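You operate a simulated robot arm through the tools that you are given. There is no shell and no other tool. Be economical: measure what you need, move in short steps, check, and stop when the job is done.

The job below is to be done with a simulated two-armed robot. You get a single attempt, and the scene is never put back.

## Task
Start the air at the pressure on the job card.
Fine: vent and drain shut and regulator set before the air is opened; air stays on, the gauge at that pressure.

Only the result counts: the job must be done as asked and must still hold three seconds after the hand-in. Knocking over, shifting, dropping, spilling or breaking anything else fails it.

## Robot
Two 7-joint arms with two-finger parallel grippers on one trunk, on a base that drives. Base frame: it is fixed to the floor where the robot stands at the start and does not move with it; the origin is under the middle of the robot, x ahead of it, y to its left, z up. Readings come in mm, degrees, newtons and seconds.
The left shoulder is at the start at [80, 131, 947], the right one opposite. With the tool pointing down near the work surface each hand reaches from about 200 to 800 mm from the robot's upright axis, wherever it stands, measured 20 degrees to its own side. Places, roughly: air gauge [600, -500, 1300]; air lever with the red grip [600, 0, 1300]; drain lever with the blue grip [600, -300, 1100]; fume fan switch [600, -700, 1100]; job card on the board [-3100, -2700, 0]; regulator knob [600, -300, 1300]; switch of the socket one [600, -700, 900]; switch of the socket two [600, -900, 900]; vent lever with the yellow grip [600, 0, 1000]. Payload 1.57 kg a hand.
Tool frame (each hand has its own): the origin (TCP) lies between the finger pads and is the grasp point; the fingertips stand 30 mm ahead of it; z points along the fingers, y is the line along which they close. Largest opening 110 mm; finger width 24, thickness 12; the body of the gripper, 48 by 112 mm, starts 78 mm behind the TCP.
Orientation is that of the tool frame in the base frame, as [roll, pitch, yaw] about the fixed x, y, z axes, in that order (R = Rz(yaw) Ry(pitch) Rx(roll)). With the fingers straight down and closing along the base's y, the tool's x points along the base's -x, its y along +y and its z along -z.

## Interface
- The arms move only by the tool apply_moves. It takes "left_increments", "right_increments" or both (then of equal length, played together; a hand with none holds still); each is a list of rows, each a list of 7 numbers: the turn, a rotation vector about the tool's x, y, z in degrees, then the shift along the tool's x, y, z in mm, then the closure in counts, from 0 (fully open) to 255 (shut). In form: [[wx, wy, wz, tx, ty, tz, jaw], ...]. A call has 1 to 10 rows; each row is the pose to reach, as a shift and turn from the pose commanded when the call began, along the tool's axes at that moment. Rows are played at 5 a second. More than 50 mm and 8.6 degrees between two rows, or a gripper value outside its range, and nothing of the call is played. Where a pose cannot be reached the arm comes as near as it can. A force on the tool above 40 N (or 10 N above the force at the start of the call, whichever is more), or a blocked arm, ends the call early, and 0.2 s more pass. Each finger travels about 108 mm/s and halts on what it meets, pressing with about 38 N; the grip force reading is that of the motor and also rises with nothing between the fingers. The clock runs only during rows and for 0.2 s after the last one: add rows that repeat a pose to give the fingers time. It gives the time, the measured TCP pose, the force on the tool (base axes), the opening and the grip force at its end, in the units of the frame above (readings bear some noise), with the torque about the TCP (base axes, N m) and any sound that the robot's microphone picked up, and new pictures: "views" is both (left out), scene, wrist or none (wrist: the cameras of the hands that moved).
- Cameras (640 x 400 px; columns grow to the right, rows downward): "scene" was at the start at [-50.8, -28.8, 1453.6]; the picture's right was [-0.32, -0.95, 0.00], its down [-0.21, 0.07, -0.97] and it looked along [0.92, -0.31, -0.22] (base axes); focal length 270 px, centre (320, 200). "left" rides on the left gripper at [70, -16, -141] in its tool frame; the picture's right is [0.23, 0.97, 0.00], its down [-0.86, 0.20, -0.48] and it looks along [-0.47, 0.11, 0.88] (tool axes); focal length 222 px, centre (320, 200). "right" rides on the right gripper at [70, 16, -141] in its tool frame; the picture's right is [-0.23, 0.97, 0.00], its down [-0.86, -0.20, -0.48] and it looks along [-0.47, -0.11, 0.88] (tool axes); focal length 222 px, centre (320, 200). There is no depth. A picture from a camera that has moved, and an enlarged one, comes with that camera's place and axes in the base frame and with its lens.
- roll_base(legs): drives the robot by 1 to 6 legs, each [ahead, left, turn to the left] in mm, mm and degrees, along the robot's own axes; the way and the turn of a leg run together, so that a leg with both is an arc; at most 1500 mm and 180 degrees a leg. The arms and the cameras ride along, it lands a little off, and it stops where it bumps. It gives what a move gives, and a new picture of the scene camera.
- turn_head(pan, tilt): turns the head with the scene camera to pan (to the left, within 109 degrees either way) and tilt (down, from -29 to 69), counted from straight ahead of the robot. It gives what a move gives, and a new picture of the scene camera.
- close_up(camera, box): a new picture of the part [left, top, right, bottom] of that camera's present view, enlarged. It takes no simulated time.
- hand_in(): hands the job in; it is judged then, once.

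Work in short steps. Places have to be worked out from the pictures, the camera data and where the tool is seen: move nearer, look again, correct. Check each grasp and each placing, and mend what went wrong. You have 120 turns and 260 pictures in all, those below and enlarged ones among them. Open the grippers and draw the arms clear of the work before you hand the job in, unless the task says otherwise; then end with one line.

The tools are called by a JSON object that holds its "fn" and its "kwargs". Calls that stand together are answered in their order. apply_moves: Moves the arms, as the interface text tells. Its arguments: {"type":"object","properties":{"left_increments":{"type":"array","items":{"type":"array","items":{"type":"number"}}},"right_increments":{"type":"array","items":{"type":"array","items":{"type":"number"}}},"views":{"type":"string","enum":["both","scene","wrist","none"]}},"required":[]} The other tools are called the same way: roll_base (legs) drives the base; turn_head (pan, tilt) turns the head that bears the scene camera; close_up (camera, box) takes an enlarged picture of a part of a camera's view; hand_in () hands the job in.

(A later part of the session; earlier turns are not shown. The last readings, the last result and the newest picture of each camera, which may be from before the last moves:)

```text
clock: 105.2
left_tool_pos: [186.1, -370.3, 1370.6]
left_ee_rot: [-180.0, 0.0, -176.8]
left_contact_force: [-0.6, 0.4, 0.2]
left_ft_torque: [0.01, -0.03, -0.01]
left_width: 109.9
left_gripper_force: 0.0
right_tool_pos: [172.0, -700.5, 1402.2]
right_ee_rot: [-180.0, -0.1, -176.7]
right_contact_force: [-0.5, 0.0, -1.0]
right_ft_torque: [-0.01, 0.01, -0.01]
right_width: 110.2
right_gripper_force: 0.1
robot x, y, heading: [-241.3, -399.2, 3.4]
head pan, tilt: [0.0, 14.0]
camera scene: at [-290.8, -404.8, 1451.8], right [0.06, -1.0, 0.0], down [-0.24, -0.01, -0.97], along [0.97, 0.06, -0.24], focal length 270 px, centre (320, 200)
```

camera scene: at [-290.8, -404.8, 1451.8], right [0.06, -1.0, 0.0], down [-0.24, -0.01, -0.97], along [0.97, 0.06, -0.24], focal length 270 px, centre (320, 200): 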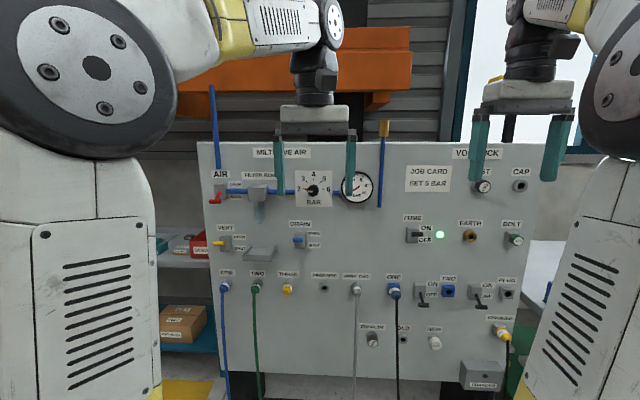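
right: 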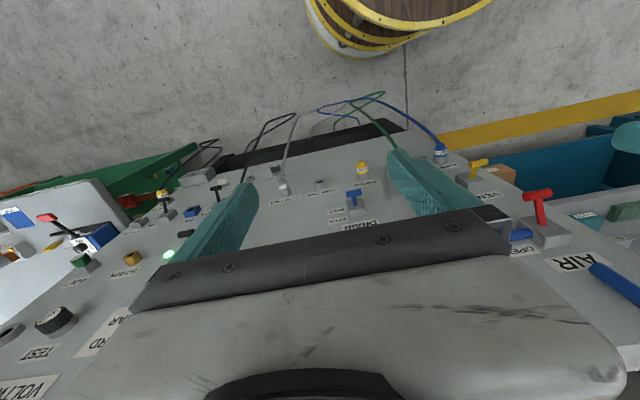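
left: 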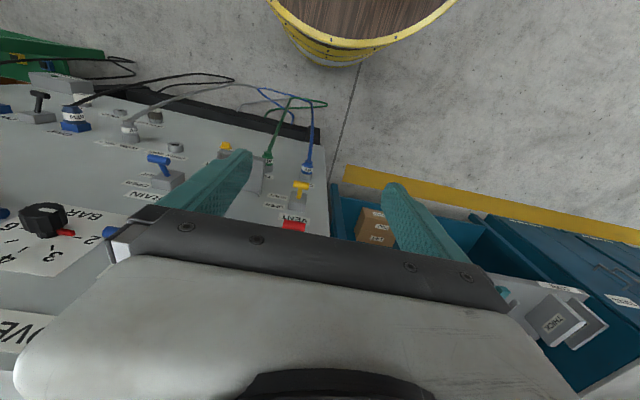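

I enlarge the card and the air controls.

{"fn": "close_up", "kwargs": {"camera": "scene", "box": [390, 150, 470, 200]}}

{"fn": "close_up", "kwargs": {"camera": "scene", "box": [200, 160, 344, 250]}}

```text
8.00 times, centred on (430, 175) of scene
camera zoom: at [-290.8, -404.8, 1451.8], right [0.06, -1.0, 0.0], down [-0.24, -0.01, -0.97], along [0.97, 0.06, -0.24], focal length 2156 px, centre (-560, 400)
```

zoom: 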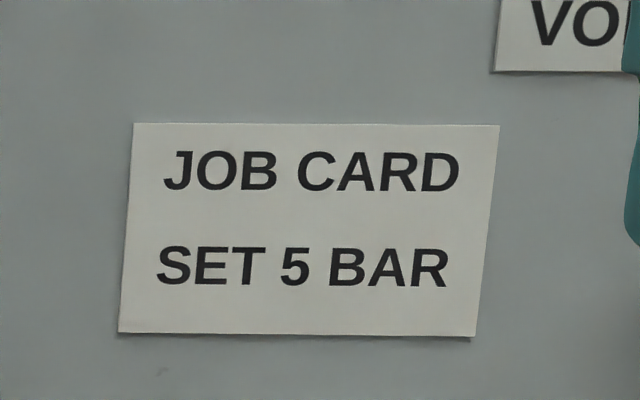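

```text
4.44 times, centred on (272, 205) of scene
camera zoom: at [-290.8, -404.8, 1451.8], right [0.06, -1.0, 0.0], down [-0.24, -0.01, -0.97], along [0.97, 0.06, -0.24], focal length 1198 px, centre (533, 178)
```

zoom: 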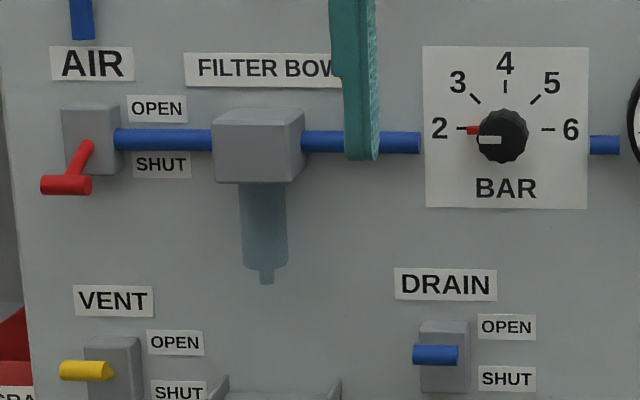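

The card says 5 BAR. Vent and drain grips stand raised (OPEN), air is down (SHUT), and the knob is at 2. I drive to about (-20, -150) with heading 0, so the left hand serves air and vent and the right hand knob and drain.

{"fn": "roll_base", "kwargs": {"legs": [[0, 0, -3.4], [150, 250, 0]]}}

{"fn": "apply_moves", "kwargs": {"left_increments": [[0, -8.5, 0, -8, 0, 0, 255], [0, -17, 0, -16, 0, 0, 255], [0, -25.5, 0, -24, 0, 0, 255], [0, -34, 0, -32, 0, 0, 255], [0, -42.5, 0, -40, 0, 0, 255], [0, -51, 0, -50, 0, 0, 255], [0, -59.5, 0, -60, 0, 0, 255], [0, -68, 0, -60, 0, 0, 255], [0, -76.5, 0, -60, 0, 0, 255], [0, -85, 0, -60, 0, 0, 255]], "right_increments": [[0, -8.5, 0, 0, 0, 0, 0], [0, -17, 0, 0, 0, 0, 0], [0, -25.5, 0, 0, 0, 0, 0], [0, -34, 0, 0, 0, 0, 0], [0, -42.5, 0, 0, 0, 0, 0], [0, -51, 0, 0, 0, 0, 0], [0, -59.5, 0, 0, 0, 0, 0], [0, -68, 0, 0, 0, 0, 0], [0, -76.5, 0, 0, 0, 0, 0], [0, -85, 0, 0, 0, 0, 0]]}}

```text
clock: 107.7
left_tool_pos: [343.1, -147.9, 1369.6]
left_ee_rot: [180.0, 0.0, 179.5]
left_contact_force: [-0.6, 1.2, 0.6]
left_ft_torque: [0.02, -0.02, 0.0]
left_width: 110.1
left_gripper_force: 0.1
right_tool_pos: [306.3, -476.3, 1402.3]
right_ee_rot: [-179.9, 0.0, 179.4]
right_contact_force: [0.2, -0.4, 0.6]
right_ft_torque: [0.01, -0.07, 0.01]
right_width: 110.2
right_gripper_force: 0.1
robot x, y, heading: [-88.4, -153.5, -0.4]
head pan, tilt: [0.0, 14.0]
camera scene: at [-135.9, -152.0, 1451.8], right [-0.01, -1.0, 0.0], down [-0.24, 0.0, -0.97], along [0.97, -0.01, -0.24], focal length 270 px, centre (320, 200)
```

scene: 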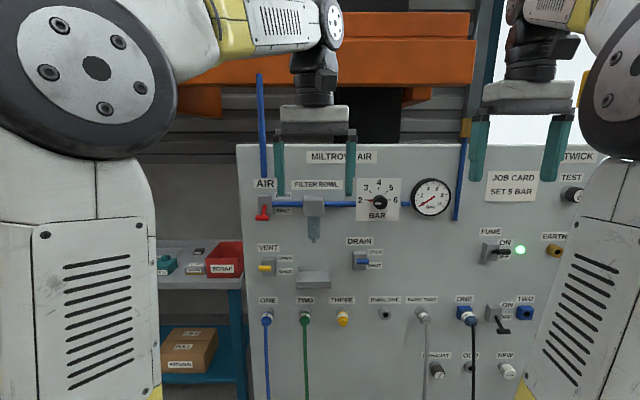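

```text
clock: 109.9
left_tool_pos: [403.1, -148.3, 1367.8]
left_ee_rot: [-179.8, 85.0, 179.6]
left_contact_force: [0.3, 0.0, 0.7]
left_ft_torque: [0.03, 0.01, 0.01]
left_width: 0.2
left_gripper_force: 21.9
right_tool_pos: [306.9, -475.9, 1403.0]
right_ee_rot: [-179.8, 85.1, 179.6]
right_contact_force: [1.0, -0.3, 0.4]
right_ft_torque: [0.02, -0.01, 0.0]
right_width: 109.8
right_gripper_force: 0.0
robot x, y, heading: [-90.5, -156.1, -0.6]
head pan, tilt: [0.0, 14.0]
camera scene: at [-135.9, -151.7, 1451.8], right [-0.01, -1.0, 0.0], down [-0.24, 0.0, -0.97], along [0.97, -0.01, -0.24], focal length 270 px, centre (320, 200)
camera right: at [161.7, -458.0, 1345.6], right [0.03, 0.97, 0.23], down [-0.41, -0.2, 0.89], along [0.91, -0.12, 0.39], focal length 222 px, centre (320, 200)
camera left: at [255.5, -162.0, 1311.8], right [-0.01, 0.97, -0.23], down [-0.4, 0.2, 0.89], along [0.92, 0.1, 0.39], focal length 222 px, centre (320, 200)
```

scene: 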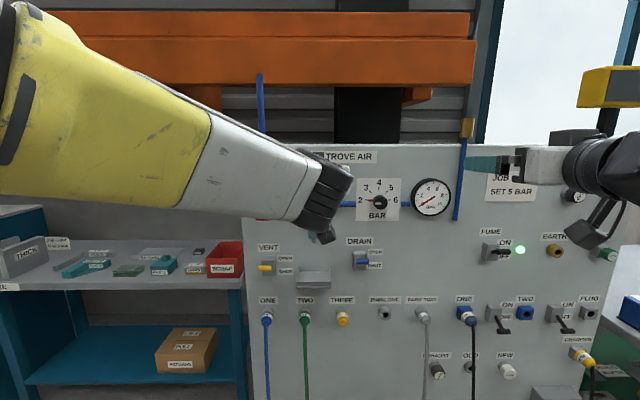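
right: 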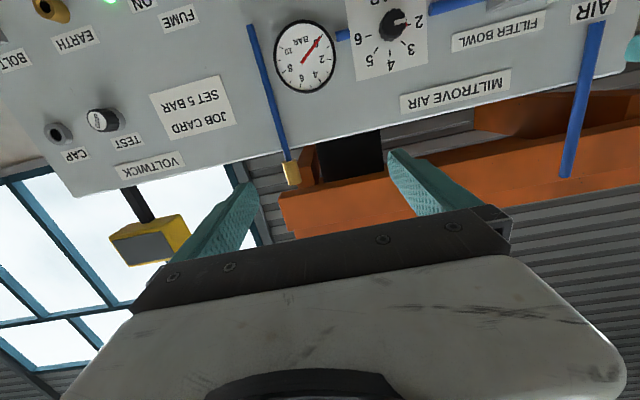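
left: 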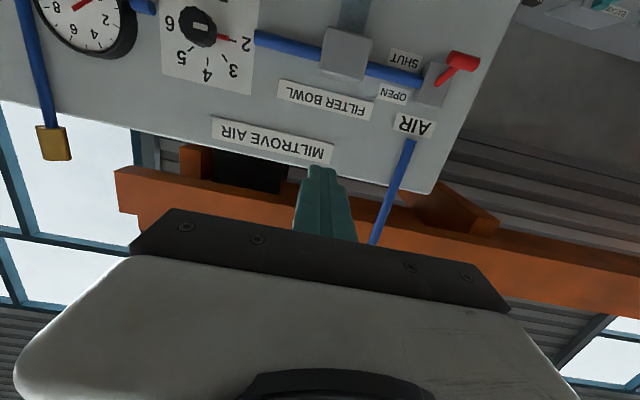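

Triangulation gives: air grip ≈ (568, -4, 1233), vent grip ≈ (568, 0, 1079), drain grip ≈ (568, -281, 1097), knob ≈ (595, -327, 1262). I bring both closed hands in front of and above the vent and drain grips.

{"fn": "apply_moves", "kwargs": {"left_increments": [[0, -1, 0, 29, 18, 11, 255], [0, -2, 0, 59, 37, 22, 255], [0, -3, 0, 88, 55, 33, 255], [0, -4, 0, 118, 74, 44, 255], [0, -5, 0, 147, 92, 55, 255], [0, -5, 0, 177, 111, 66, 255], [0, -5, 0, 206, 130, 77, 255], [0, -5, 0, 236, 148, 88, 255], [0, -5, 0, 236, 148, 88, 255]], "right_increments": [[0, -1, 0, 30, 24, 23, 255], [0, -2, 0, 61, 49, 46, 255], [0, -3, 0, 91, 73, 69, 255], [0, -4, 0, 121, 98, 92, 255], [0, -5, 0, 152, 122, 116, 255], [0, -5, 0, 182, 146, 139, 255], [0, -5, 0, 213, 171, 162, 255], [0, -5, 0, 243, 195, 185, 255], [0, -5, 0, 243, 195, 185, 255]]}}

```text
clock: 111.9
left_tool_pos: [493.8, -48.0, 1212.8]
left_ee_rot: [58.1, 90.0, 57.5]
left_contact_force: [-0.3, 0.0, 0.2]
left_ft_torque: [0.03, 0.0, 0.01]
left_width: 0.0
left_gripper_force: 20.9
left hand out of reach, approached as far as the arm can: row 4, 5, 6, 7, 8, 9
right_tool_pos: [514.0, -279.2, 1149.8]
right_ee_rot: [-95.4, 90.0, -95.9]
right_contact_force: [0.0, 0.1, -0.6]
right_ft_torque: [0.01, -0.02, -0.01]
right_width: 0.0
right_gripper_force: 21.3
right hand out of reach, approached as far as the arm can: row 3, 4, 5, 6, 7, 8, 9
robot x, y, heading: [-87.8, -152.7, -0.6]
head pan, tilt: [0.0, 14.0]
camera scene: at [-135.7, -151.8, 1451.8], right [-0.01, -1.0, 0.0], down [-0.24, 0.0, -0.97], along [0.97, -0.01, -0.24], focal length 270 px, centre (320, 200)
camera right: at [373.9, -262.1, 1080.4], right [0.01, 0.97, 0.23], down [-0.48, -0.2, 0.85], along [0.88, -0.12, 0.47], focal length 222 px, centre (320, 200)
camera left: at [352.7, -63.0, 1143.5], right [0.01, 0.97, -0.23], down [-0.48, 0.2, 0.86], along [0.88, 0.1, 0.47], focal length 222 px, centre (320, 200)
```

scene: 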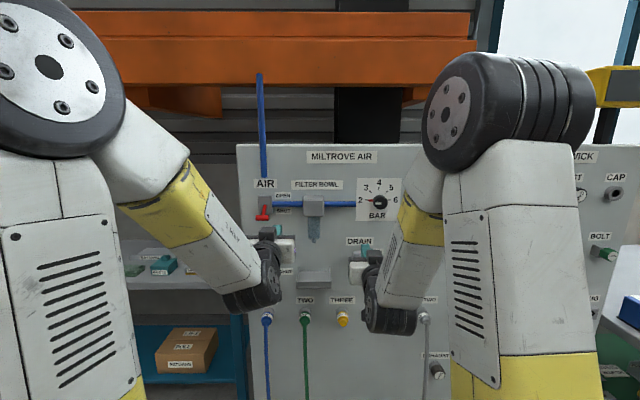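
right: 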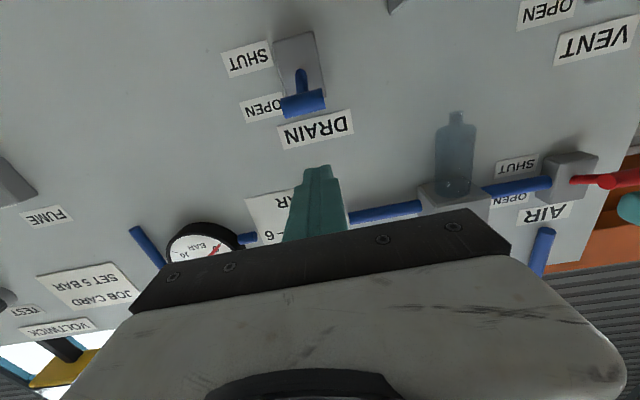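
left: 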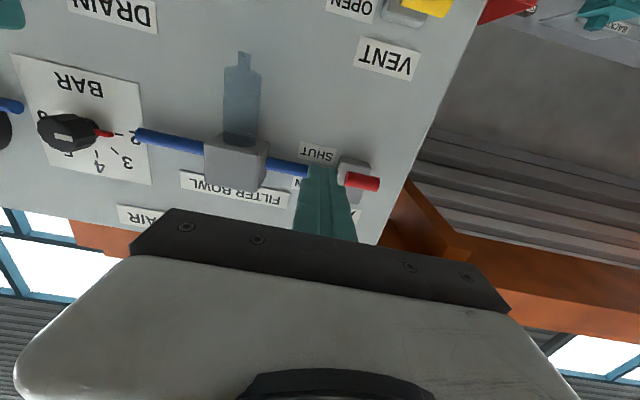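

The hands were asked to come too near the body; targets further out look reachable. I back the base 70 mm to give more room, then go on with the hands.

{"fn": "roll_base", "kwargs": {"legs": [[-70, 0, 0.5]]}}

{"fn": "apply_moves", "kwargs": {"left_increments": [[0, 0, 0, 0, 0, 0, 255]], "right_increments": [[0, 0, 0, 0, 0, 0, 255]], "views": "none"}}

```text
clock: 112.9
left_tool_pos: [425.5, -44.1, 1212.8]
left_ee_rot: [-133.6, 89.9, -133.7]
left_contact_force: [0.1, -0.9, -0.6]
left_ft_torque: [0.0, -0.03, 0.01]
left_width: 0.0
left_gripper_force: 21.3
right_tool_pos: [447.6, -274.7, 1150.6]
right_ee_rot: [-46.7, 90.0, -46.8]
right_contact_force: [0.7, -0.5, 0.5]
right_ft_torque: [-0.02, 0.02, 0.01]
right_width: 0.0
right_gripper_force: 21.6
robot x, y, heading: [-157.5, -153.3, -0.2]
head pan, tilt: [0.0, 14.0]
camera scene: at [-203.1, -151.8, 1451.8], right [0.0, -1.0, 0.0], down [-0.24, 0.0, -0.97], along [0.97, 0.0, -0.24], focal length 270 px, centre (320, 200)
```

scene: 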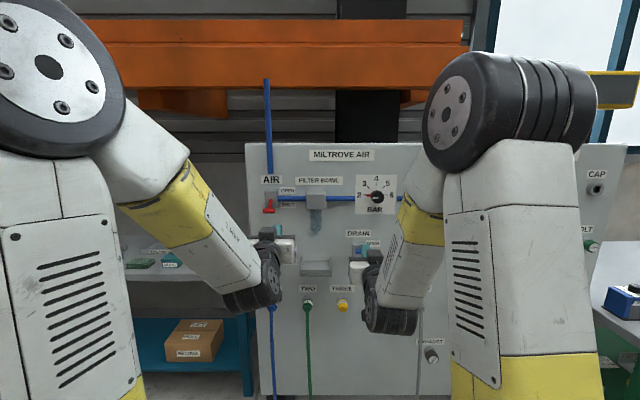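

```text
clock: 113.3
left_tool_pos: [425.2, -44.7, 1213.7]
left_ee_rot: [-105.1, 90.0, -105.0]
left_contact_force: [-0.5, -1.0, 1.3]
left_ft_torque: [0.01, 0.01, -0.04]
left_width: 0.0
left_gripper_force: 21.6
right_tool_pos: [448.7, -275.3, 1149.2]
right_ee_rot: [-18.2, 89.9, -18.2]
right_contact_force: [0.6, -0.1, -0.2]
right_ft_torque: [0.01, 0.03, -0.01]
right_width: 0.0
right_gripper_force: 21.5
robot x, y, heading: [-156.4, -151.8, 0.0]
head pan, tilt: [0.0, 14.0]
```

Both hands are reachable again. I move left to the front of and above the vent grip and right out above the drain grip.

{"fn": "apply_moves", "kwargs": {"left_increments": [[0, 0, 0, 29, 15, 20, 255], [0, 0, 0, 59, 30, 40, 255], [0, 0, 0, 88, 45, 65, 255], [0, 0, 0, 88, 45, 95, 255], [0, 0, 0, 88, 45, 125, 255], [0, 0, 0, 88, 45, 125, 255]], "right_increments": [[0, 0, 0, 0, 0, 20, 255], [0, 0, 0, 0, -2, 40, 255], [0, 0, 0, 5, -4, 60, 255], [0, 0, 0, 5, -6, 80, 255], [0, 0, 0, 5, -6, 102, 255], [0, 0, 0, 5, -6, 102, 255]]}}

```text
clock: 114.7
left_tool_pos: [485.0, 7.8, 1184.3]
left_ee_rot: [121.6, 89.8, 121.9]
left_contact_force: [1.5, 1.4, -0.8]
left_ft_torque: [0.02, -0.04, -0.07]
left_width: 0.0
left_gripper_force: 21.3
left hand out of reach, approached as far as the arm can: row 1, 2, 3, 4, 5, 6
right_tool_pos: [551.3, -278.5, 1143.2]
right_ee_rot: [-146.9, 90.0, -146.6]
right_contact_force: [-0.1, 0.8, 0.5]
right_ft_torque: [0.04, 0.01, -0.11]
right_width: 0.0
right_gripper_force: 21.4
robot x, y, heading: [-156.3, -153.4, 0.4]
head pan, tilt: [0.0, 14.0]
camera scene: at [-202.3, -150.3, 1451.9], right [0.0, -1.0, 0.0], down [-0.24, 0.0, -0.97], along [0.97, 0.0, -0.24], focal length 270 px, centre (320, 200)
camera right: at [411.1, -262.8, 1074.0], right [0.0, 0.97, 0.23], down [-0.48, -0.2, 0.86], along [0.88, -0.11, 0.47], focal length 222 px, centre (320, 200)
camera left: at [344.0, -8.3, 1114.8], right [0.0, 0.97, -0.23], down [-0.48, 0.2, 0.86], along [0.88, 0.11, 0.47], focal length 222 px, centre (320, 200)
```

scene: 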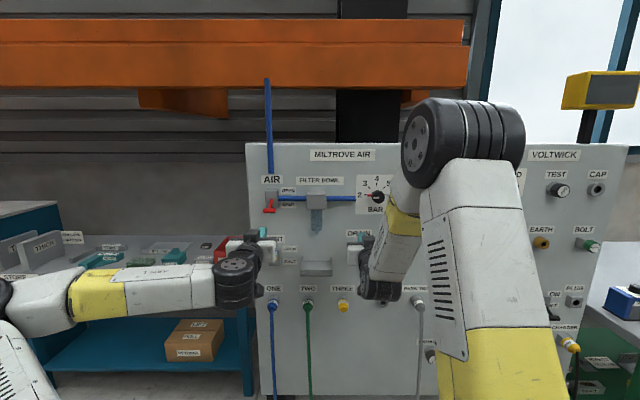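
right: 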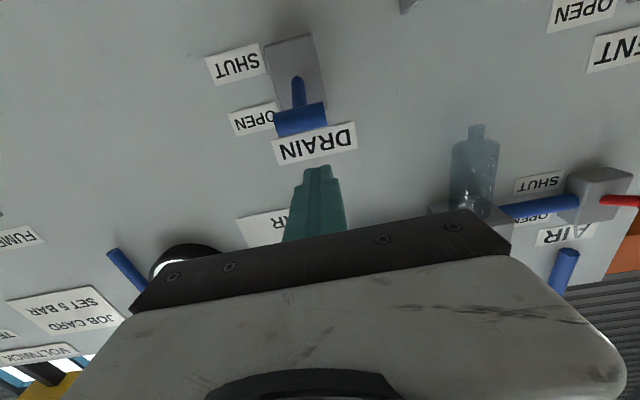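
left: 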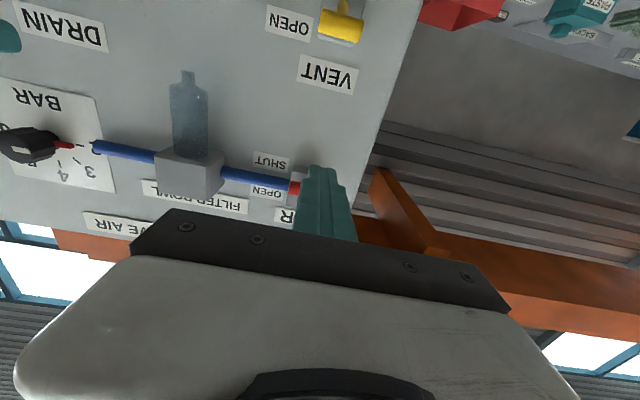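

The left arm took an awkward pose, so I will use the right hand for all controls and move the base. The right finger is straight above the drain grip (≈ -282, 1095); I push it down.

{"fn": "apply_moves", "kwargs": {"right_increments": [[0, 0, 0, 15, -3, 0, 255], [0, 0, 0, 30, -3, 0, 255], [0, 0, 0, 40, -3, 0, 255], [0, 0, 0, 50, -3, 0, 255], [0, 0, 0, 60, -3, 0, 255], [0, 0, 0, 70, -3, 0, 255], [0, 0, 0, 80, -3, 0, 255], [0, 0, 0, 88, -3, 0, 255]]}}

```text
clock: 116.5
left_tool_pos: [483.9, 3.5, 1185.6]
left_ee_rot: [57.4, 90.0, 57.3]
left_contact_force: [0.7, 0.7, -0.2]
left_ft_torque: [0.02, 0.0, 0.02]
left_width: 0.0
left_gripper_force: 21.7
right_tool_pos: [551.1, -284.0, 1070.1]
right_ee_rot: [3.2, 88.5, 3.2]
right_contact_force: [-7.9, 0.3, 10.6]
right_ft_torque: [0.0, -0.26, 0.09]
right_width: 0.0
right_gripper_force: 21.3
robot x, y, heading: [-157.4, -153.5, 0.1]
head pan, tilt: [0.0, 14.0]
stopped in row 8 (right hand): the force on the tool passed its limit at 43 N (the readings are from after the stop); the commanded pose is now the measured one
camera scene: at [-204.2, -151.7, 1451.8], right [0.0, -1.0, 0.0], down [-0.24, 0.0, -0.97], along [0.97, 0.0, -0.24], focal length 270 px, centre (320, 200)
camera right: at [411.9, -267.2, 995.8], right [-0.01, 0.97, 0.23], down [-0.5, -0.2, 0.84], along [0.87, -0.11, 0.49], focal length 222 px, centre (320, 200)
```

scene: 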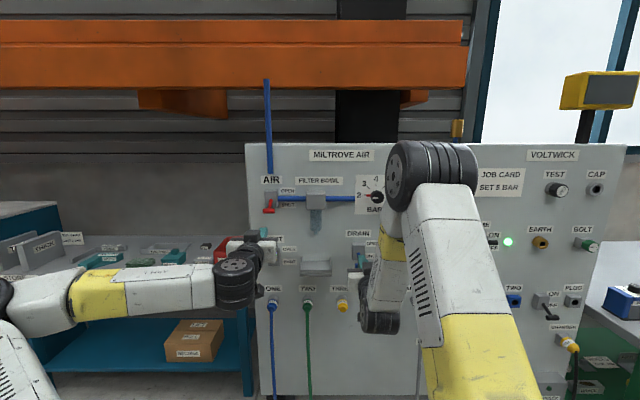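
right: 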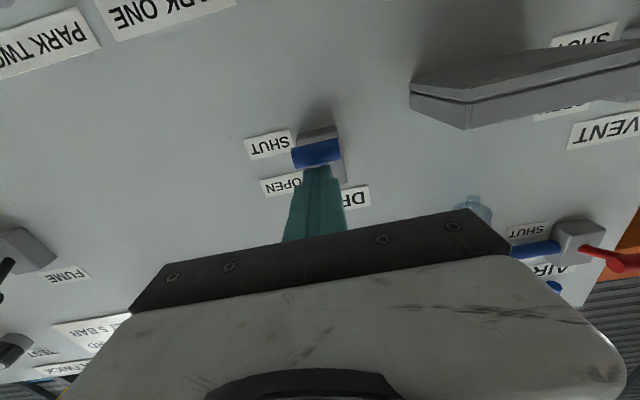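

The drain grip has dropped from 1095 to about 1042 and met a stop. I lift off and check.

{"fn": "apply_moves", "kwargs": {"right_increments": [[0, 0, 0, -15, 0, 0, 255], [0, 0, 0, -40, 0, -10, 255], [0, 0, 0, -60, 0, -40, 255]], "views": "wrist"}}

{"fn": "close_up", "kwargs": {"camera": "scene", "box": [250, 170, 394, 290]}}

```text
clock: 117.3
left_tool_pos: [484.0, 2.9, 1184.3]
left_ee_rot: [-157.1, 89.9, -157.1]
left_contact_force: [0.1, 1.2, 0.0]
left_ft_torque: [0.0, -0.05, -0.01]
left_width: 0.0
left_gripper_force: 21.8
right_tool_pos: [510.9, -282.6, 1126.4]
right_ee_rot: [3.8, 88.9, 3.7]
right_contact_force: [0.3, -0.7, -0.5]
right_ft_torque: [0.0, -0.02, 0.0]
right_width: 0.0
right_gripper_force: 21.2
robot x, y, heading: [-159.0, -153.6, 0.2]
head pan, tilt: [0.0, 14.0]
camera right: at [372.4, -266.9, 1055.3], right [0.0, 0.97, 0.23], down [-0.49, -0.2, 0.85], along [0.87, -0.11, 0.48], focal length 222 px, centre (320, 200)
```

right: 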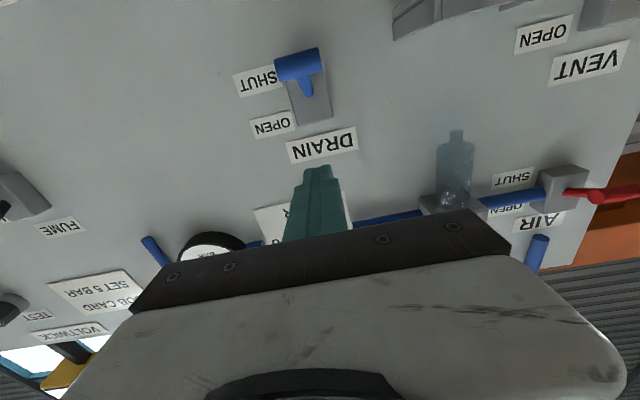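

```text
3.33 times, centred on (322, 230) of scene
camera zoom: at [-202.8, -151.7, 1451.9], right [0.0, -1.0, 0.0], down [-0.24, 0.0, -0.97], along [0.97, 0.0, -0.24], focal length 898 px, centre (313, 100)
```

zoom: 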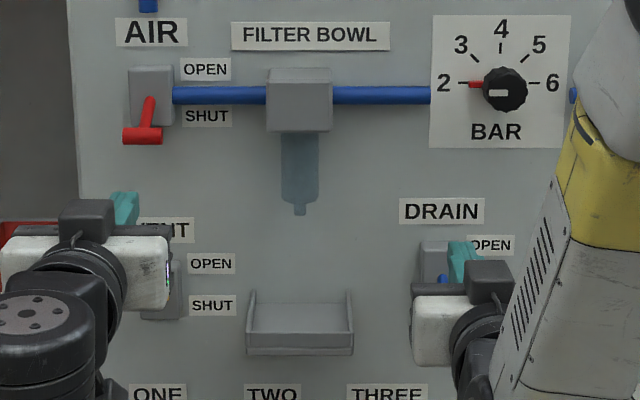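

Drain is now at SHUT. Next the regulator: I move the right hand in front of the knob, rolling the wrist -85° so the fingers close vertically and miss the red pointer.

{"fn": "apply_moves", "kwargs": {"right_increments": [[0, 0, -8.5, -14, -5, -5, 200], [0, 0, -17, -28, -10, -10, 150], [0, 0, -25.5, -42, -15, -10, 90], [0, 0, -34, -56, -20, -10, 90], [0, 0, -42.5, -70, -25, -10, 90], [0, 0, -51, -84, -30, -10, 90], [0, 0, -59.5, -98, -35, -10, 90], [0, 0, -68, -112, -40, -10, 90], [0, 0, -76.5, -126, -44, -10, 90], [0, 0, -85, -136, -44, -10, 90]]}}

```text
clock: 119.5
left_tool_pos: [484.0, 4.0, 1183.9]
left_ee_rot: [-153.7, 89.9, -153.7]
left_contact_force: [-0.6, -0.5, 0.1]
left_ft_torque: [0.0, -0.02, 0.02]
left_width: 0.0
left_gripper_force: 21.1
right_tool_pos: [498.2, -328.8, 1260.3]
right_ee_rot: [-88.8, 4.8, -90.0]
right_contact_force: [-0.2, 0.3, -0.1]
right_ft_torque: [0.03, 0.01, 0.01]
right_width: 71.2
right_gripper_force: 0.0
robot x, y, heading: [-158.6, -153.1, 0.1]
head pan, tilt: [0.0, 14.0]
camera scene: at [-203.2, -151.8, 1451.8], right [0.0, -1.0, 0.0], down [-0.24, 0.0, -0.97], along [0.97, 0.0, -0.24], focal length 270 px, centre (320, 200)
camera right: at [358.0, -397.3, 1235.9], right [0.02, 0.31, -0.95], down [-0.48, 0.84, 0.26], along [0.88, 0.45, 0.17], focal length 222 px, centre (320, 200)
```

scene: 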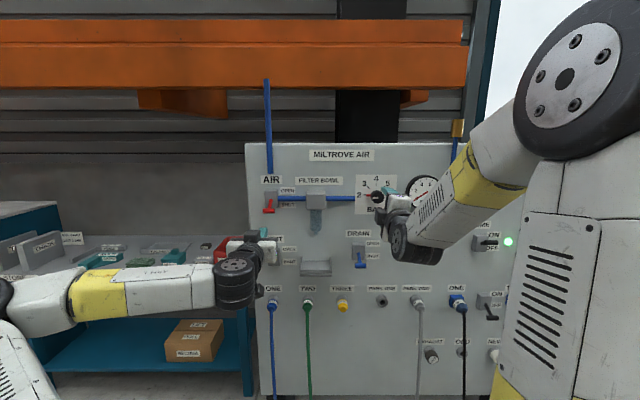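
right: 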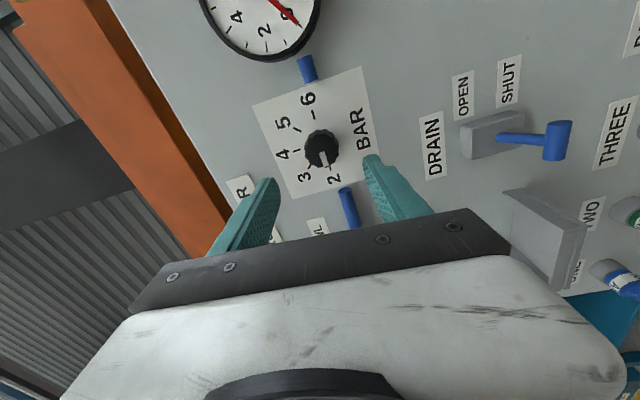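

Drain is clearly pointing down at SHUT. The knob sits at about (605, -330, 1261), in line with the fingers; I advance 75 mm and look.

{"fn": "apply_moves", "kwargs": {"right_increments": [[0, 0, -1, 0, 0, 25, 90], [0, 0, -3, 0, 0, 50, 90], [0, 0, -5, 0, 0, 75, 90], [0, 0, -5, 0, 0, 75, 90]]}}

{"fn": "close_up", "kwargs": {"camera": "right", "box": [200, 80, 440, 230]}}

{"fn": "close_up", "kwargs": {"camera": "scene", "box": [330, 160, 426, 220]}}

```text
clock: 120.5
left_tool_pos: [484.2, 4.9, 1185.2]
left_ee_rot: [-150.6, 89.9, -150.5]
left_contact_force: [0.4, -0.3, -0.4]
left_ft_torque: [-0.04, 0.01, 0.01]
left_width: 0.0
left_gripper_force: 21.2
right_tool_pos: [573.3, -329.8, 1262.8]
right_ee_rot: [-88.9, 0.2, -90.0]
right_contact_force: [-0.3, -1.0, 0.2]
right_ft_torque: [0.0, 0.01, -0.02]
right_width: 71.2
right_gripper_force: 0.0
robot x, y, heading: [-156.5, -150.7, 0.2]
head pan, tilt: [0.0, 14.0]
camera scene: at [-203.4, -151.8, 1451.8], right [0.0, -1.0, 0.0], down [-0.24, 0.0, -0.97], along [0.97, 0.0, -0.24], focal length 270 px, centre (320, 200)
camera right: at [432.9, -399.7, 1243.6], right [0.02, 0.23, -0.97], down [-0.48, 0.86, 0.19], along [0.88, 0.46, 0.13], focal length 222 px, centre (320, 200)
```

scene: 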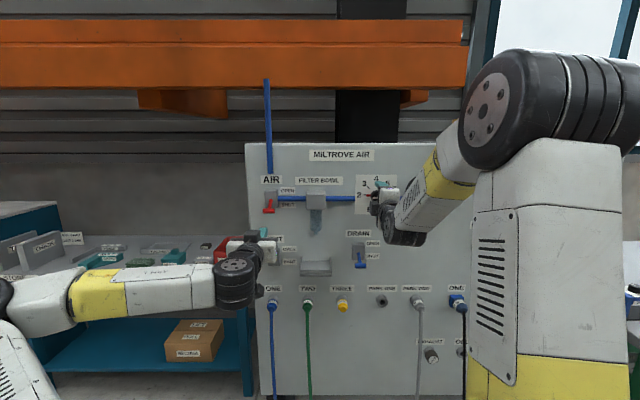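
right: 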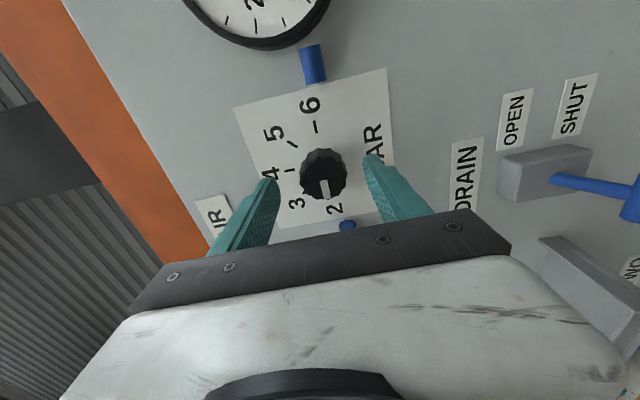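

```text
2.67 times, centred on (320, 155) of right
camera zoom: at [432.9, -399.7, 1243.6], right [0.02, 0.23, -0.97], down [-0.48, 0.86, 0.19], along [0.88, 0.46, 0.13], focal length 592 px, centre (320, 320)
```

zoom: 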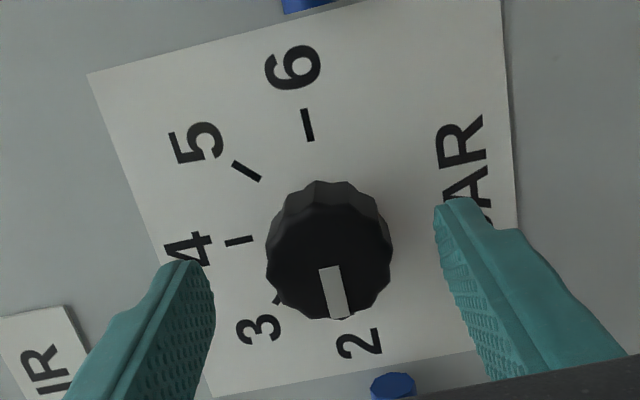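

```text
6.67 times, centred on (378, 190) of scene
camera zoom: at [-203.4, -151.8, 1451.8], right [0.0, -1.0, 0.0], down [-0.24, 0.0, -0.97], along [0.97, 0.0, -0.24], focal length 1797 px, centre (-67, 267)
```

zoom: 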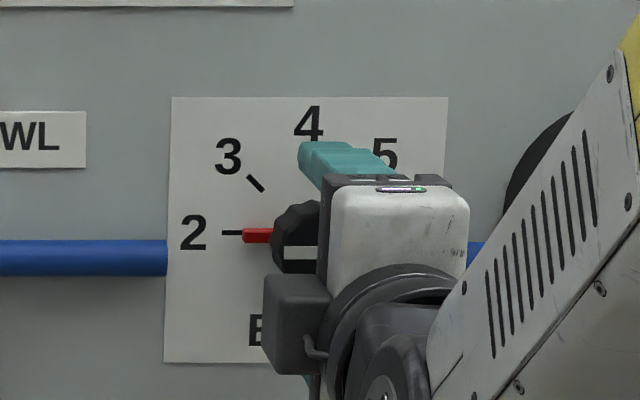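

Fingers straddle the knob well. I advance 20 mm more and close on it.

{"fn": "apply_moves", "kwargs": {"right_increments": [[0, 0, 0, 0, 0, 8, 90], [0, 0, 0, 0, 0, 14, 90], [0, 0, 0, 0, 0, 20, 90], [0, 0, 0, 0, 0, 20, 140], [0, 0, 0, 0, 0, 20, 200], [0, 0, 0, 0, 0, 20, 200]], "views": "wrist"}}

{"fn": "close_up", "kwargs": {"camera": "right", "box": [200, 80, 440, 230]}}

```text
clock: 122.0
left_tool_pos: [483.7, 3.3, 1183.9]
left_ee_rot: [-162.1, 89.9, -162.0]
left_contact_force: [0.5, -0.3, 0.0]
left_ft_torque: [0.01, 0.0, -0.02]
left_width: 0.0
left_gripper_force: 21.2
right_tool_pos: [592.0, -328.3, 1258.2]
right_ee_rot: [-89.4, 0.1, -89.9]
right_contact_force: [-3.4, 1.3, -17.8]
right_ft_torque: [0.05, 1.66, -0.07]
right_width: 37.9
right_gripper_force: 43.9
robot x, y, heading: [-162.3, -153.3, 0.0]
head pan, tilt: [0.0, 14.0]
camera right: at [452.1, -398.2, 1242.3], right [0.01, 0.23, -0.97], down [-0.48, 0.86, 0.2], along [0.88, 0.47, 0.12], focal length 222 px, centre (320, 200)
```

right: 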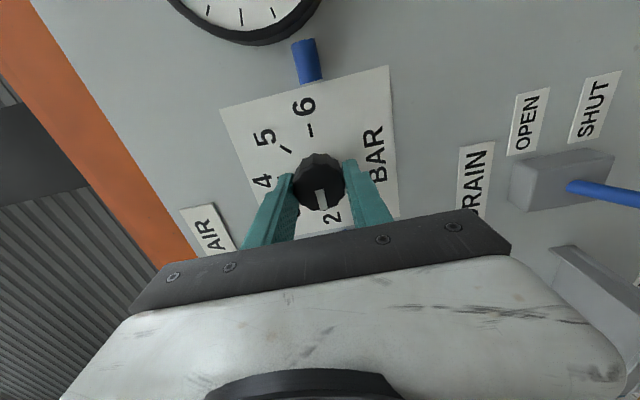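

```text
2.67 times, centred on (320, 155) of right
camera zoom: at [452.1, -398.2, 1242.3], right [0.01, 0.23, -0.97], down [-0.48, 0.86, 0.2], along [0.88, 0.47, 0.12], focal length 592 px, centre (320, 320)
```

zoom: 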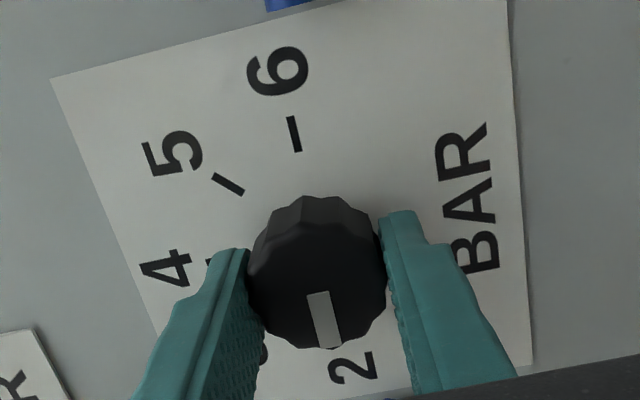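

The knob is gripped (38 mm). I ease the hand down 4 mm to relieve the side load and turn 84° clockwise.

{"fn": "apply_moves", "kwargs": {"right_increments": [[0, 0, 6, 0, 4, 0, 200], [0, 0, 14, 0, 4, 0, 200], [0, 0, 22, 0, 4, 0, 200], [0, 0, 30, 0, 4, 0, 200], [0, 0, 38, 0, 4, 0, 200], [0, 0, 46, 0, 4, 0, 200], [0, 0, 54, 0, 4, 0, 200], [0, 0, 62, 0, 4, 0, 200], [0, 0, 70, 0, 4, 0, 200], [0, 0, 78, 0, 4, 0, 200]]}}

```text
clock: 124.2
left_tool_pos: [483.9, 2.8, 1184.0]
left_ee_rot: [-179.0, 89.9, -179.0]
left_contact_force: [-0.2, 0.5, 0.2]
left_ft_torque: [0.0, 0.02, 0.0]
left_width: 0.2
left_gripper_force: 21.9
right_tool_pos: [591.8, -329.8, 1261.4]
right_ee_rot: [-82.8, 78.2, -83.2]
right_contact_force: [13.4, -15.8, 19.6]
right_ft_torque: [-0.02, 0.14, 0.75]
right_width: 37.7
right_gripper_force: 43.8
robot x, y, heading: [-157.6, -153.9, -0.1]
head pan, tilt: [0.0, 14.0]
camera scene: at [-203.3, -152.7, 1451.8], right [0.0, -1.0, 0.0], down [-0.24, 0.0, -0.97], along [0.97, 0.0, -0.24], focal length 270 px, centre (320, 200)
camera right: at [453.5, -327.8, 1187.0], right [0.0, 1.0, 0.02], down [-0.5, -0.02, 0.87], along [0.87, -0.02, 0.5], focal length 222 px, centre (320, 200)
```

scene: 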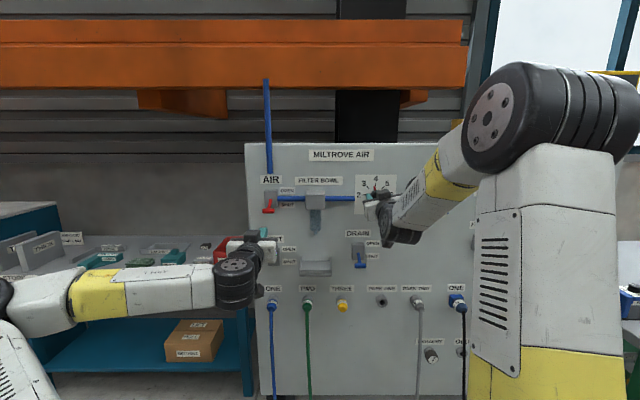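
right: 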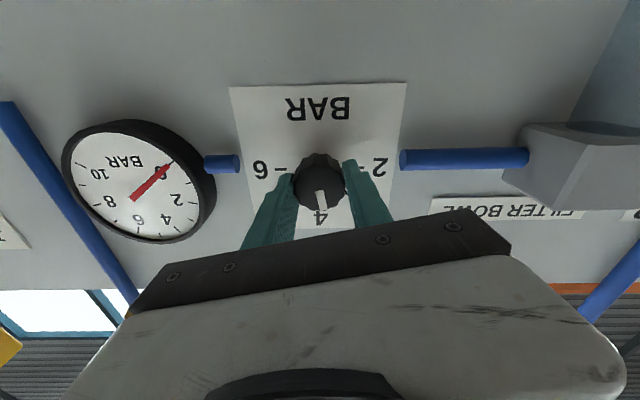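

The knob is near 4. I go on another 56° toward 5, relieving the side load slightly.

{"fn": "apply_moves", "kwargs": {"right_increments": [[0, 0, 8, -2, -2, 0, 200], [0, 0, 16, -2, -2, 0, 200], [0, 0, 24, -2, -2, 0, 200], [0, 0, 32, -2, -2, 0, 200], [0, 0, 40, -2, -2, 0, 200], [0, 0, 48, -2, -2, 0, 200], [0, 0, 56, -2, -2, 0, 200], [0, 0, 56, -2, -2, 0, 200]], "views": "wrist"}}

{"fn": "close_up", "kwargs": {"camera": "right", "box": [220, 80, 460, 230]}}

{"fn": "close_up", "kwargs": {"camera": "scene", "box": [330, 160, 426, 220]}}

```text
clock: 126.0
left_tool_pos: [485.2, 4.6, 1184.6]
left_ee_rot: [165.2, 89.9, 165.0]
left_contact_force: [0.4, -0.5, 0.9]
left_ft_torque: [-0.02, 0.02, 0.0]
left_width: 0.0
left_gripper_force: 21.4
right_tool_pos: [591.1, -331.7, 1260.9]
right_ee_rot: [88.3, 45.8, 88.6]
right_contact_force: [-0.6, -20.6, 10.3]
right_ft_torque: [-0.04, 0.58, -1.52]
right_width: 37.9
right_gripper_force: 44.0
robot x, y, heading: [-155.1, -153.7, 0.2]
head pan, tilt: [0.0, 14.0]
camera right: at [452.4, -271.3, 1220.2], right [-0.01, 0.54, 0.84], down [-0.49, -0.74, 0.46], along [0.87, -0.41, 0.28], focal length 222 px, centre (320, 200)
```

right: 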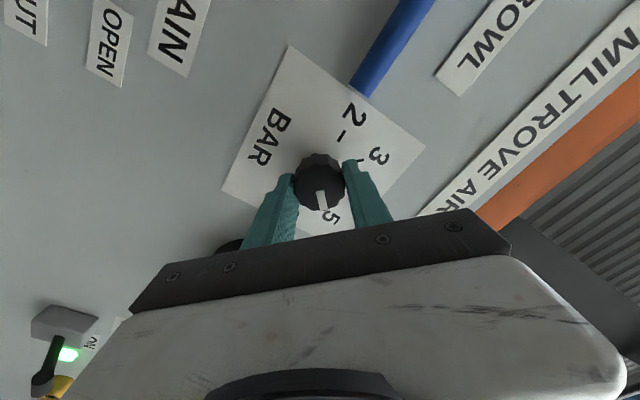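

```text
2.67 times, centred on (340, 155) of right
camera zoom: at [452.4, -271.3, 1220.2], right [-0.01, 0.54, 0.84], down [-0.49, -0.74, 0.46], along [0.87, -0.41, 0.28], focal length 592 px, centre (267, 320)
```

zoom: 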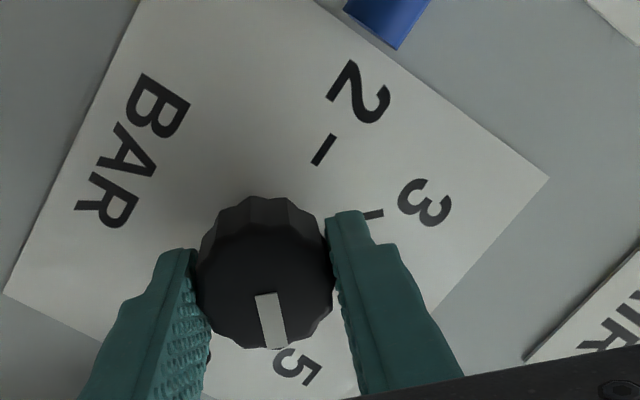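

```text
6.67 times, centred on (378, 190) of scene
camera zoom: at [-203.8, -153.0, 1451.8], right [0.0, -1.0, 0.0], down [-0.24, 0.0, -0.97], along [0.97, 0.0, -0.24], focal length 1797 px, centre (-67, 267)
```

zoom: 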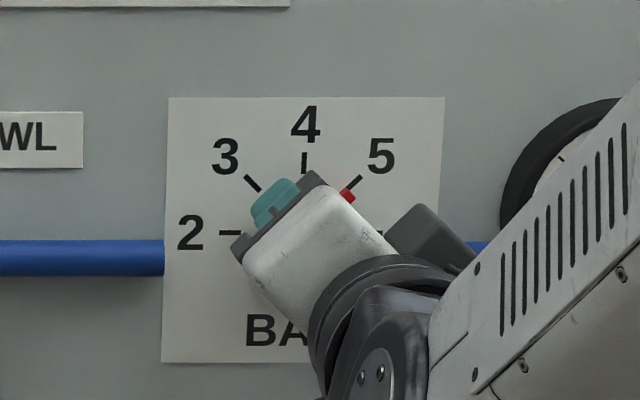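

The red pointer sits on the 5 tick. I release and back straight off, then check.

{"fn": "apply_moves", "kwargs": {"right_increments": [[0, 0, 0, 0, 0, 0, 120], [0, 0, 0, 0, 0, 0, 80], [0, 0, 0, 0, 0, 0, 80], [0, 0, 0, 0, 0, -30, 80], [0, 0, 0, 0, 0, -70, 80], [0, 0, 0, 0, 0, -110, 80]], "views": "wrist"}}

{"fn": "close_up", "kwargs": {"camera": "right", "box": [240, 80, 400, 180]}}

{"fn": "close_up", "kwargs": {"camera": "scene", "box": [330, 160, 426, 220]}}

```text
clock: 127.3
left_tool_pos: [484.4, 4.1, 1185.0]
left_ee_rot: [-159.4, 89.9, -159.4]
left_contact_force: [0.5, -0.6, 0.0]
left_ft_torque: [-0.01, -0.02, -0.02]
left_width: 0.1
left_gripper_force: 21.4
right_tool_pos: [477.4, -327.2, 1257.3]
right_ee_rot: [88.5, 45.9, 88.9]
right_contact_force: [-0.7, 0.1, -0.1]
right_ft_torque: [0.01, -0.04, 0.02]
right_width: 75.7
right_gripper_force: 0.1
robot x, y, heading: [-159.2, -152.1, -0.2]
head pan, tilt: [0.0, 14.0]
camera right: at [338.5, -267.1, 1216.4], right [-0.02, 0.54, 0.84], down [-0.49, -0.74, 0.47], along [0.87, -0.4, 0.28], focal length 222 px, centre (320, 200)
```

right: 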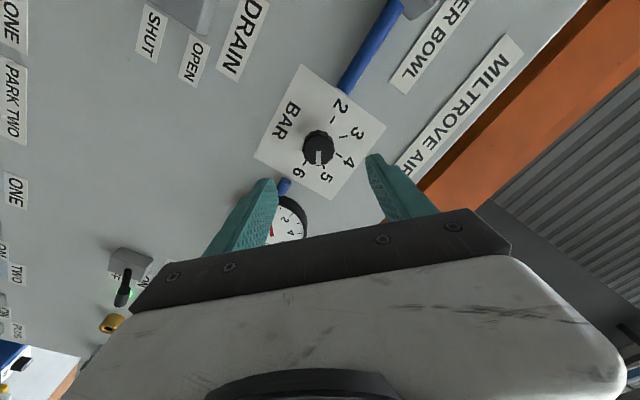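

```text
4.00 times, centred on (320, 130) of right
camera zoom: at [338.5, -267.1, 1216.4], right [-0.02, 0.54, 0.84], down [-0.49, -0.74, 0.47], along [0.87, -0.4, 0.28], focal length 888 px, centre (320, 480)
```

zoom: 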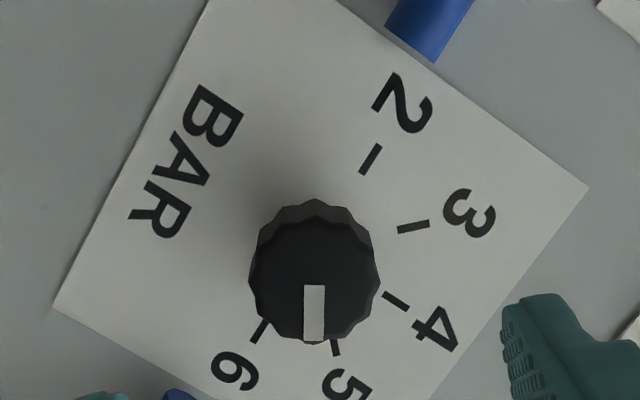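

```text
6.67 times, centred on (378, 190) of scene
camera zoom: at [-202.8, -151.8, 1451.9], right [0.0, -1.0, 0.0], down [-0.24, 0.0, -0.97], along [0.97, 0.0, -0.24], focal length 1797 px, centre (-67, 267)
```

zoom: 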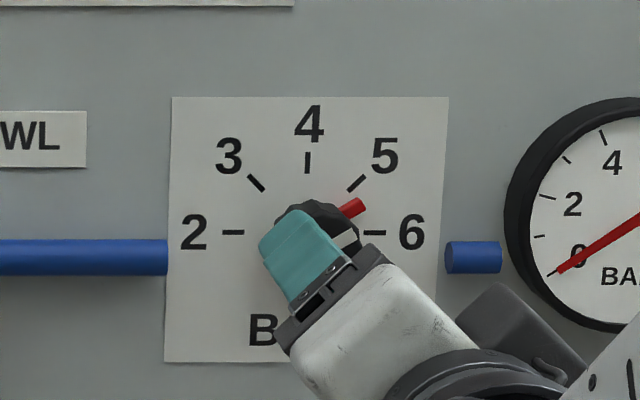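

On release the side load dragged the knob to about 5.4. I regrasp with the hand shifted 4 mm along its x to sit truer on the knob axis.

{"fn": "apply_moves", "kwargs": {"right_increments": [[0, 0, 0, -4, 0, 40, 80], [0, 0, 0, -4, 0, 80, 80], [0, 0, 0, -4, 0, 113, 80], [0, 0, 0, -4, 0, 113, 130], [0, 0, 0, -4, 0, 113, 200], [0, 0, 0, -4, 0, 113, 200]], "views": "wrist"}}

{"fn": "close_up", "kwargs": {"camera": "scene", "box": [330, 160, 426, 220]}}

```text
clock: 128.8
left_tool_pos: [485.0, 4.2, 1183.2]
left_ee_rot: [-156.5, 89.9, -156.3]
left_contact_force: [0.4, 0.0, 0.2]
left_ft_torque: [-0.02, -0.01, 0.01]
left_width: 0.1
left_gripper_force: 21.3
right_tool_pos: [594.4, -334.2, 1263.7]
right_ee_rot: [88.3, 45.8, 88.8]
right_contact_force: [4.2, 0.3, 1.7]
right_ft_torque: [0.01, 1.39, -0.8]
right_width: 36.8
right_gripper_force: 43.0
robot x, y, heading: [-155.7, -156.6, -0.1]
head pan, tilt: [0.0, 14.0]
camera right: at [455.1, -273.8, 1222.1], right [-0.02, 0.54, 0.84], down [-0.49, -0.74, 0.47], along [0.87, -0.4, 0.28], focal length 222 px, centre (320, 200)
```

right: 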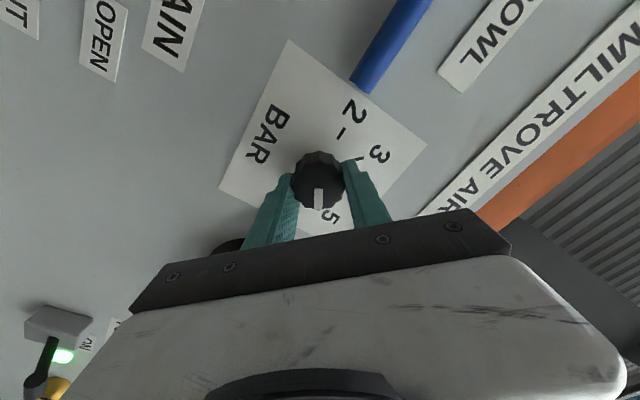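

```text
6.67 times, centred on (378, 190) of scene
camera zoom: at [-203.0, -151.8, 1451.9], right [0.0, -1.0, 0.0], down [-0.24, 0.0, -0.97], along [0.97, 0.0, -0.24], focal length 1797 px, centre (-67, 267)
```

zoom: 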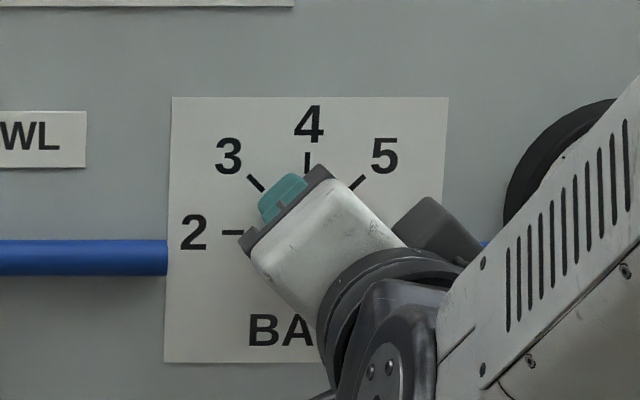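

Gripped with little side load. I turn back 14° and check the pointer.

{"fn": "apply_moves", "kwargs": {"right_increments": [[0, 0, -5, 0, 0, 0, 200], [0, 0, -10, 0, 0, 0, 200], [0, 0, -14, 0, 0, 0, 200], [0, 0, -14, 0, 0, 0, 200]], "views": "none"}}

{"fn": "close_up", "kwargs": {"camera": "scene", "box": [330, 160, 426, 220]}}

```text
clock: 129.8
left_tool_pos: [484.4, 6.0, 1183.8]
left_ee_rot: [-151.4, 89.9, -151.7]
left_contact_force: [-0.2, 0.7, -1.4]
left_ft_torque: [-0.01, 0.0, 0.04]
left_width: 0.0
left_gripper_force: 21.4
right_tool_pos: [594.6, -332.4, 1263.2]
right_ee_rot: [87.8, 60.0, 88.1]
right_contact_force: [2.9, 1.3, 0.3]
right_ft_torque: [0.01, 1.2, -0.73]
right_width: 36.6
right_gripper_force: 43.3
robot x, y, heading: [-159.6, -151.1, -0.4]
head pan, tilt: [0.0, 14.0]
```

```text
6.67 times, centred on (378, 190) of scene
camera zoom: at [-203.1, -151.7, 1451.8], right [0.0, -1.0, 0.0], down [-0.24, 0.0, -0.97], along [0.97, 0.0, -0.24], focal length 1797 px, centre (-67, 267)
```

zoom: 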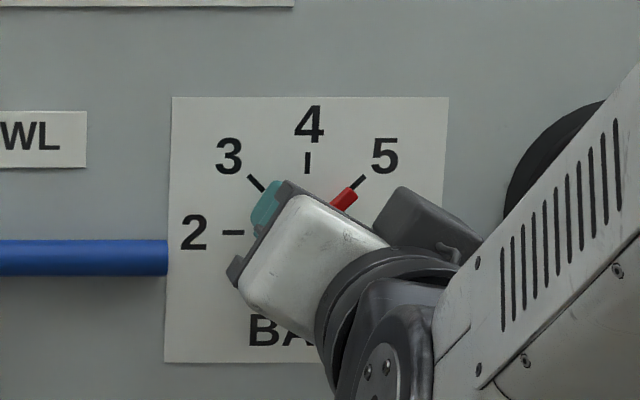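

The pointer lines up with 5 and the side load is near zero. I release slowly and back off.

{"fn": "apply_moves", "kwargs": {"right_increments": [[0, 0, 0, 0, 0, 0, 170], [0, 0, 0, 0, 0, 0, 150], [0, 0, 0, 0, 0, 0, 120], [0, 0, 0, 0, 0, 0, 80], [0, 0, 0, 0, 0, 0, 80], [0, 0, 0, 0, 0, -35, 80], [0, 0, 0, 0, 0, -80, 80], [0, 0, 0, 0, -45, -100, 80], [0, 0, 0, 0, -90, -100, 80]], "views": "scene"}}

{"fn": "close_up", "kwargs": {"camera": "scene", "box": [330, 160, 458, 240]}}

```text
clock: 131.8
left_tool_pos: [484.1, 3.2, 1184.3]
left_ee_rot: [-138.8, 89.9, -138.7]
left_contact_force: [0.0, 0.6, -0.4]
left_ft_torque: [-0.03, 0.01, -0.05]
left_width: 0.1
left_gripper_force: 21.8
right_tool_pos: [494.2, -408.5, 1220.8]
right_ee_rot: [87.6, 59.9, 87.9]
right_contact_force: [0.1, -1.3, -0.2]
right_ft_torque: [0.0, 0.02, -0.01]
right_width: 75.2
right_gripper_force: 0.1
robot x, y, heading: [-158.7, -151.7, -0.1]
head pan, tilt: [0.0, 14.0]
camera scene: at [-203.5, -151.4, 1451.8], right [0.0, -1.0, 0.0], down [-0.24, 0.0, -0.97], along [0.97, 0.0, -0.24], focal length 270 px, centre (320, 200)
```

scene: 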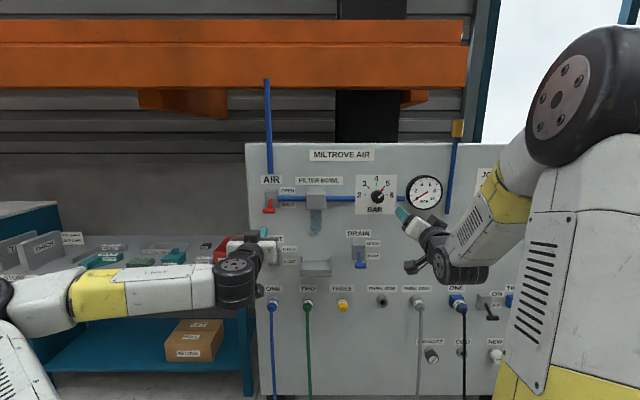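

```text
5.00 times, centred on (394, 200) of scene
camera zoom: at [-203.5, -151.4, 1451.8], right [0.0, -1.0, 0.0], down [-0.24, 0.0, -0.97], along [0.97, 0.0, -0.24], focal length 1348 px, centre (-50, 200)
```

zoom: 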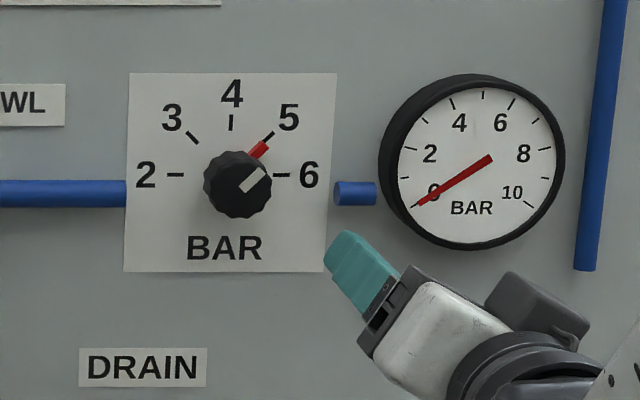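

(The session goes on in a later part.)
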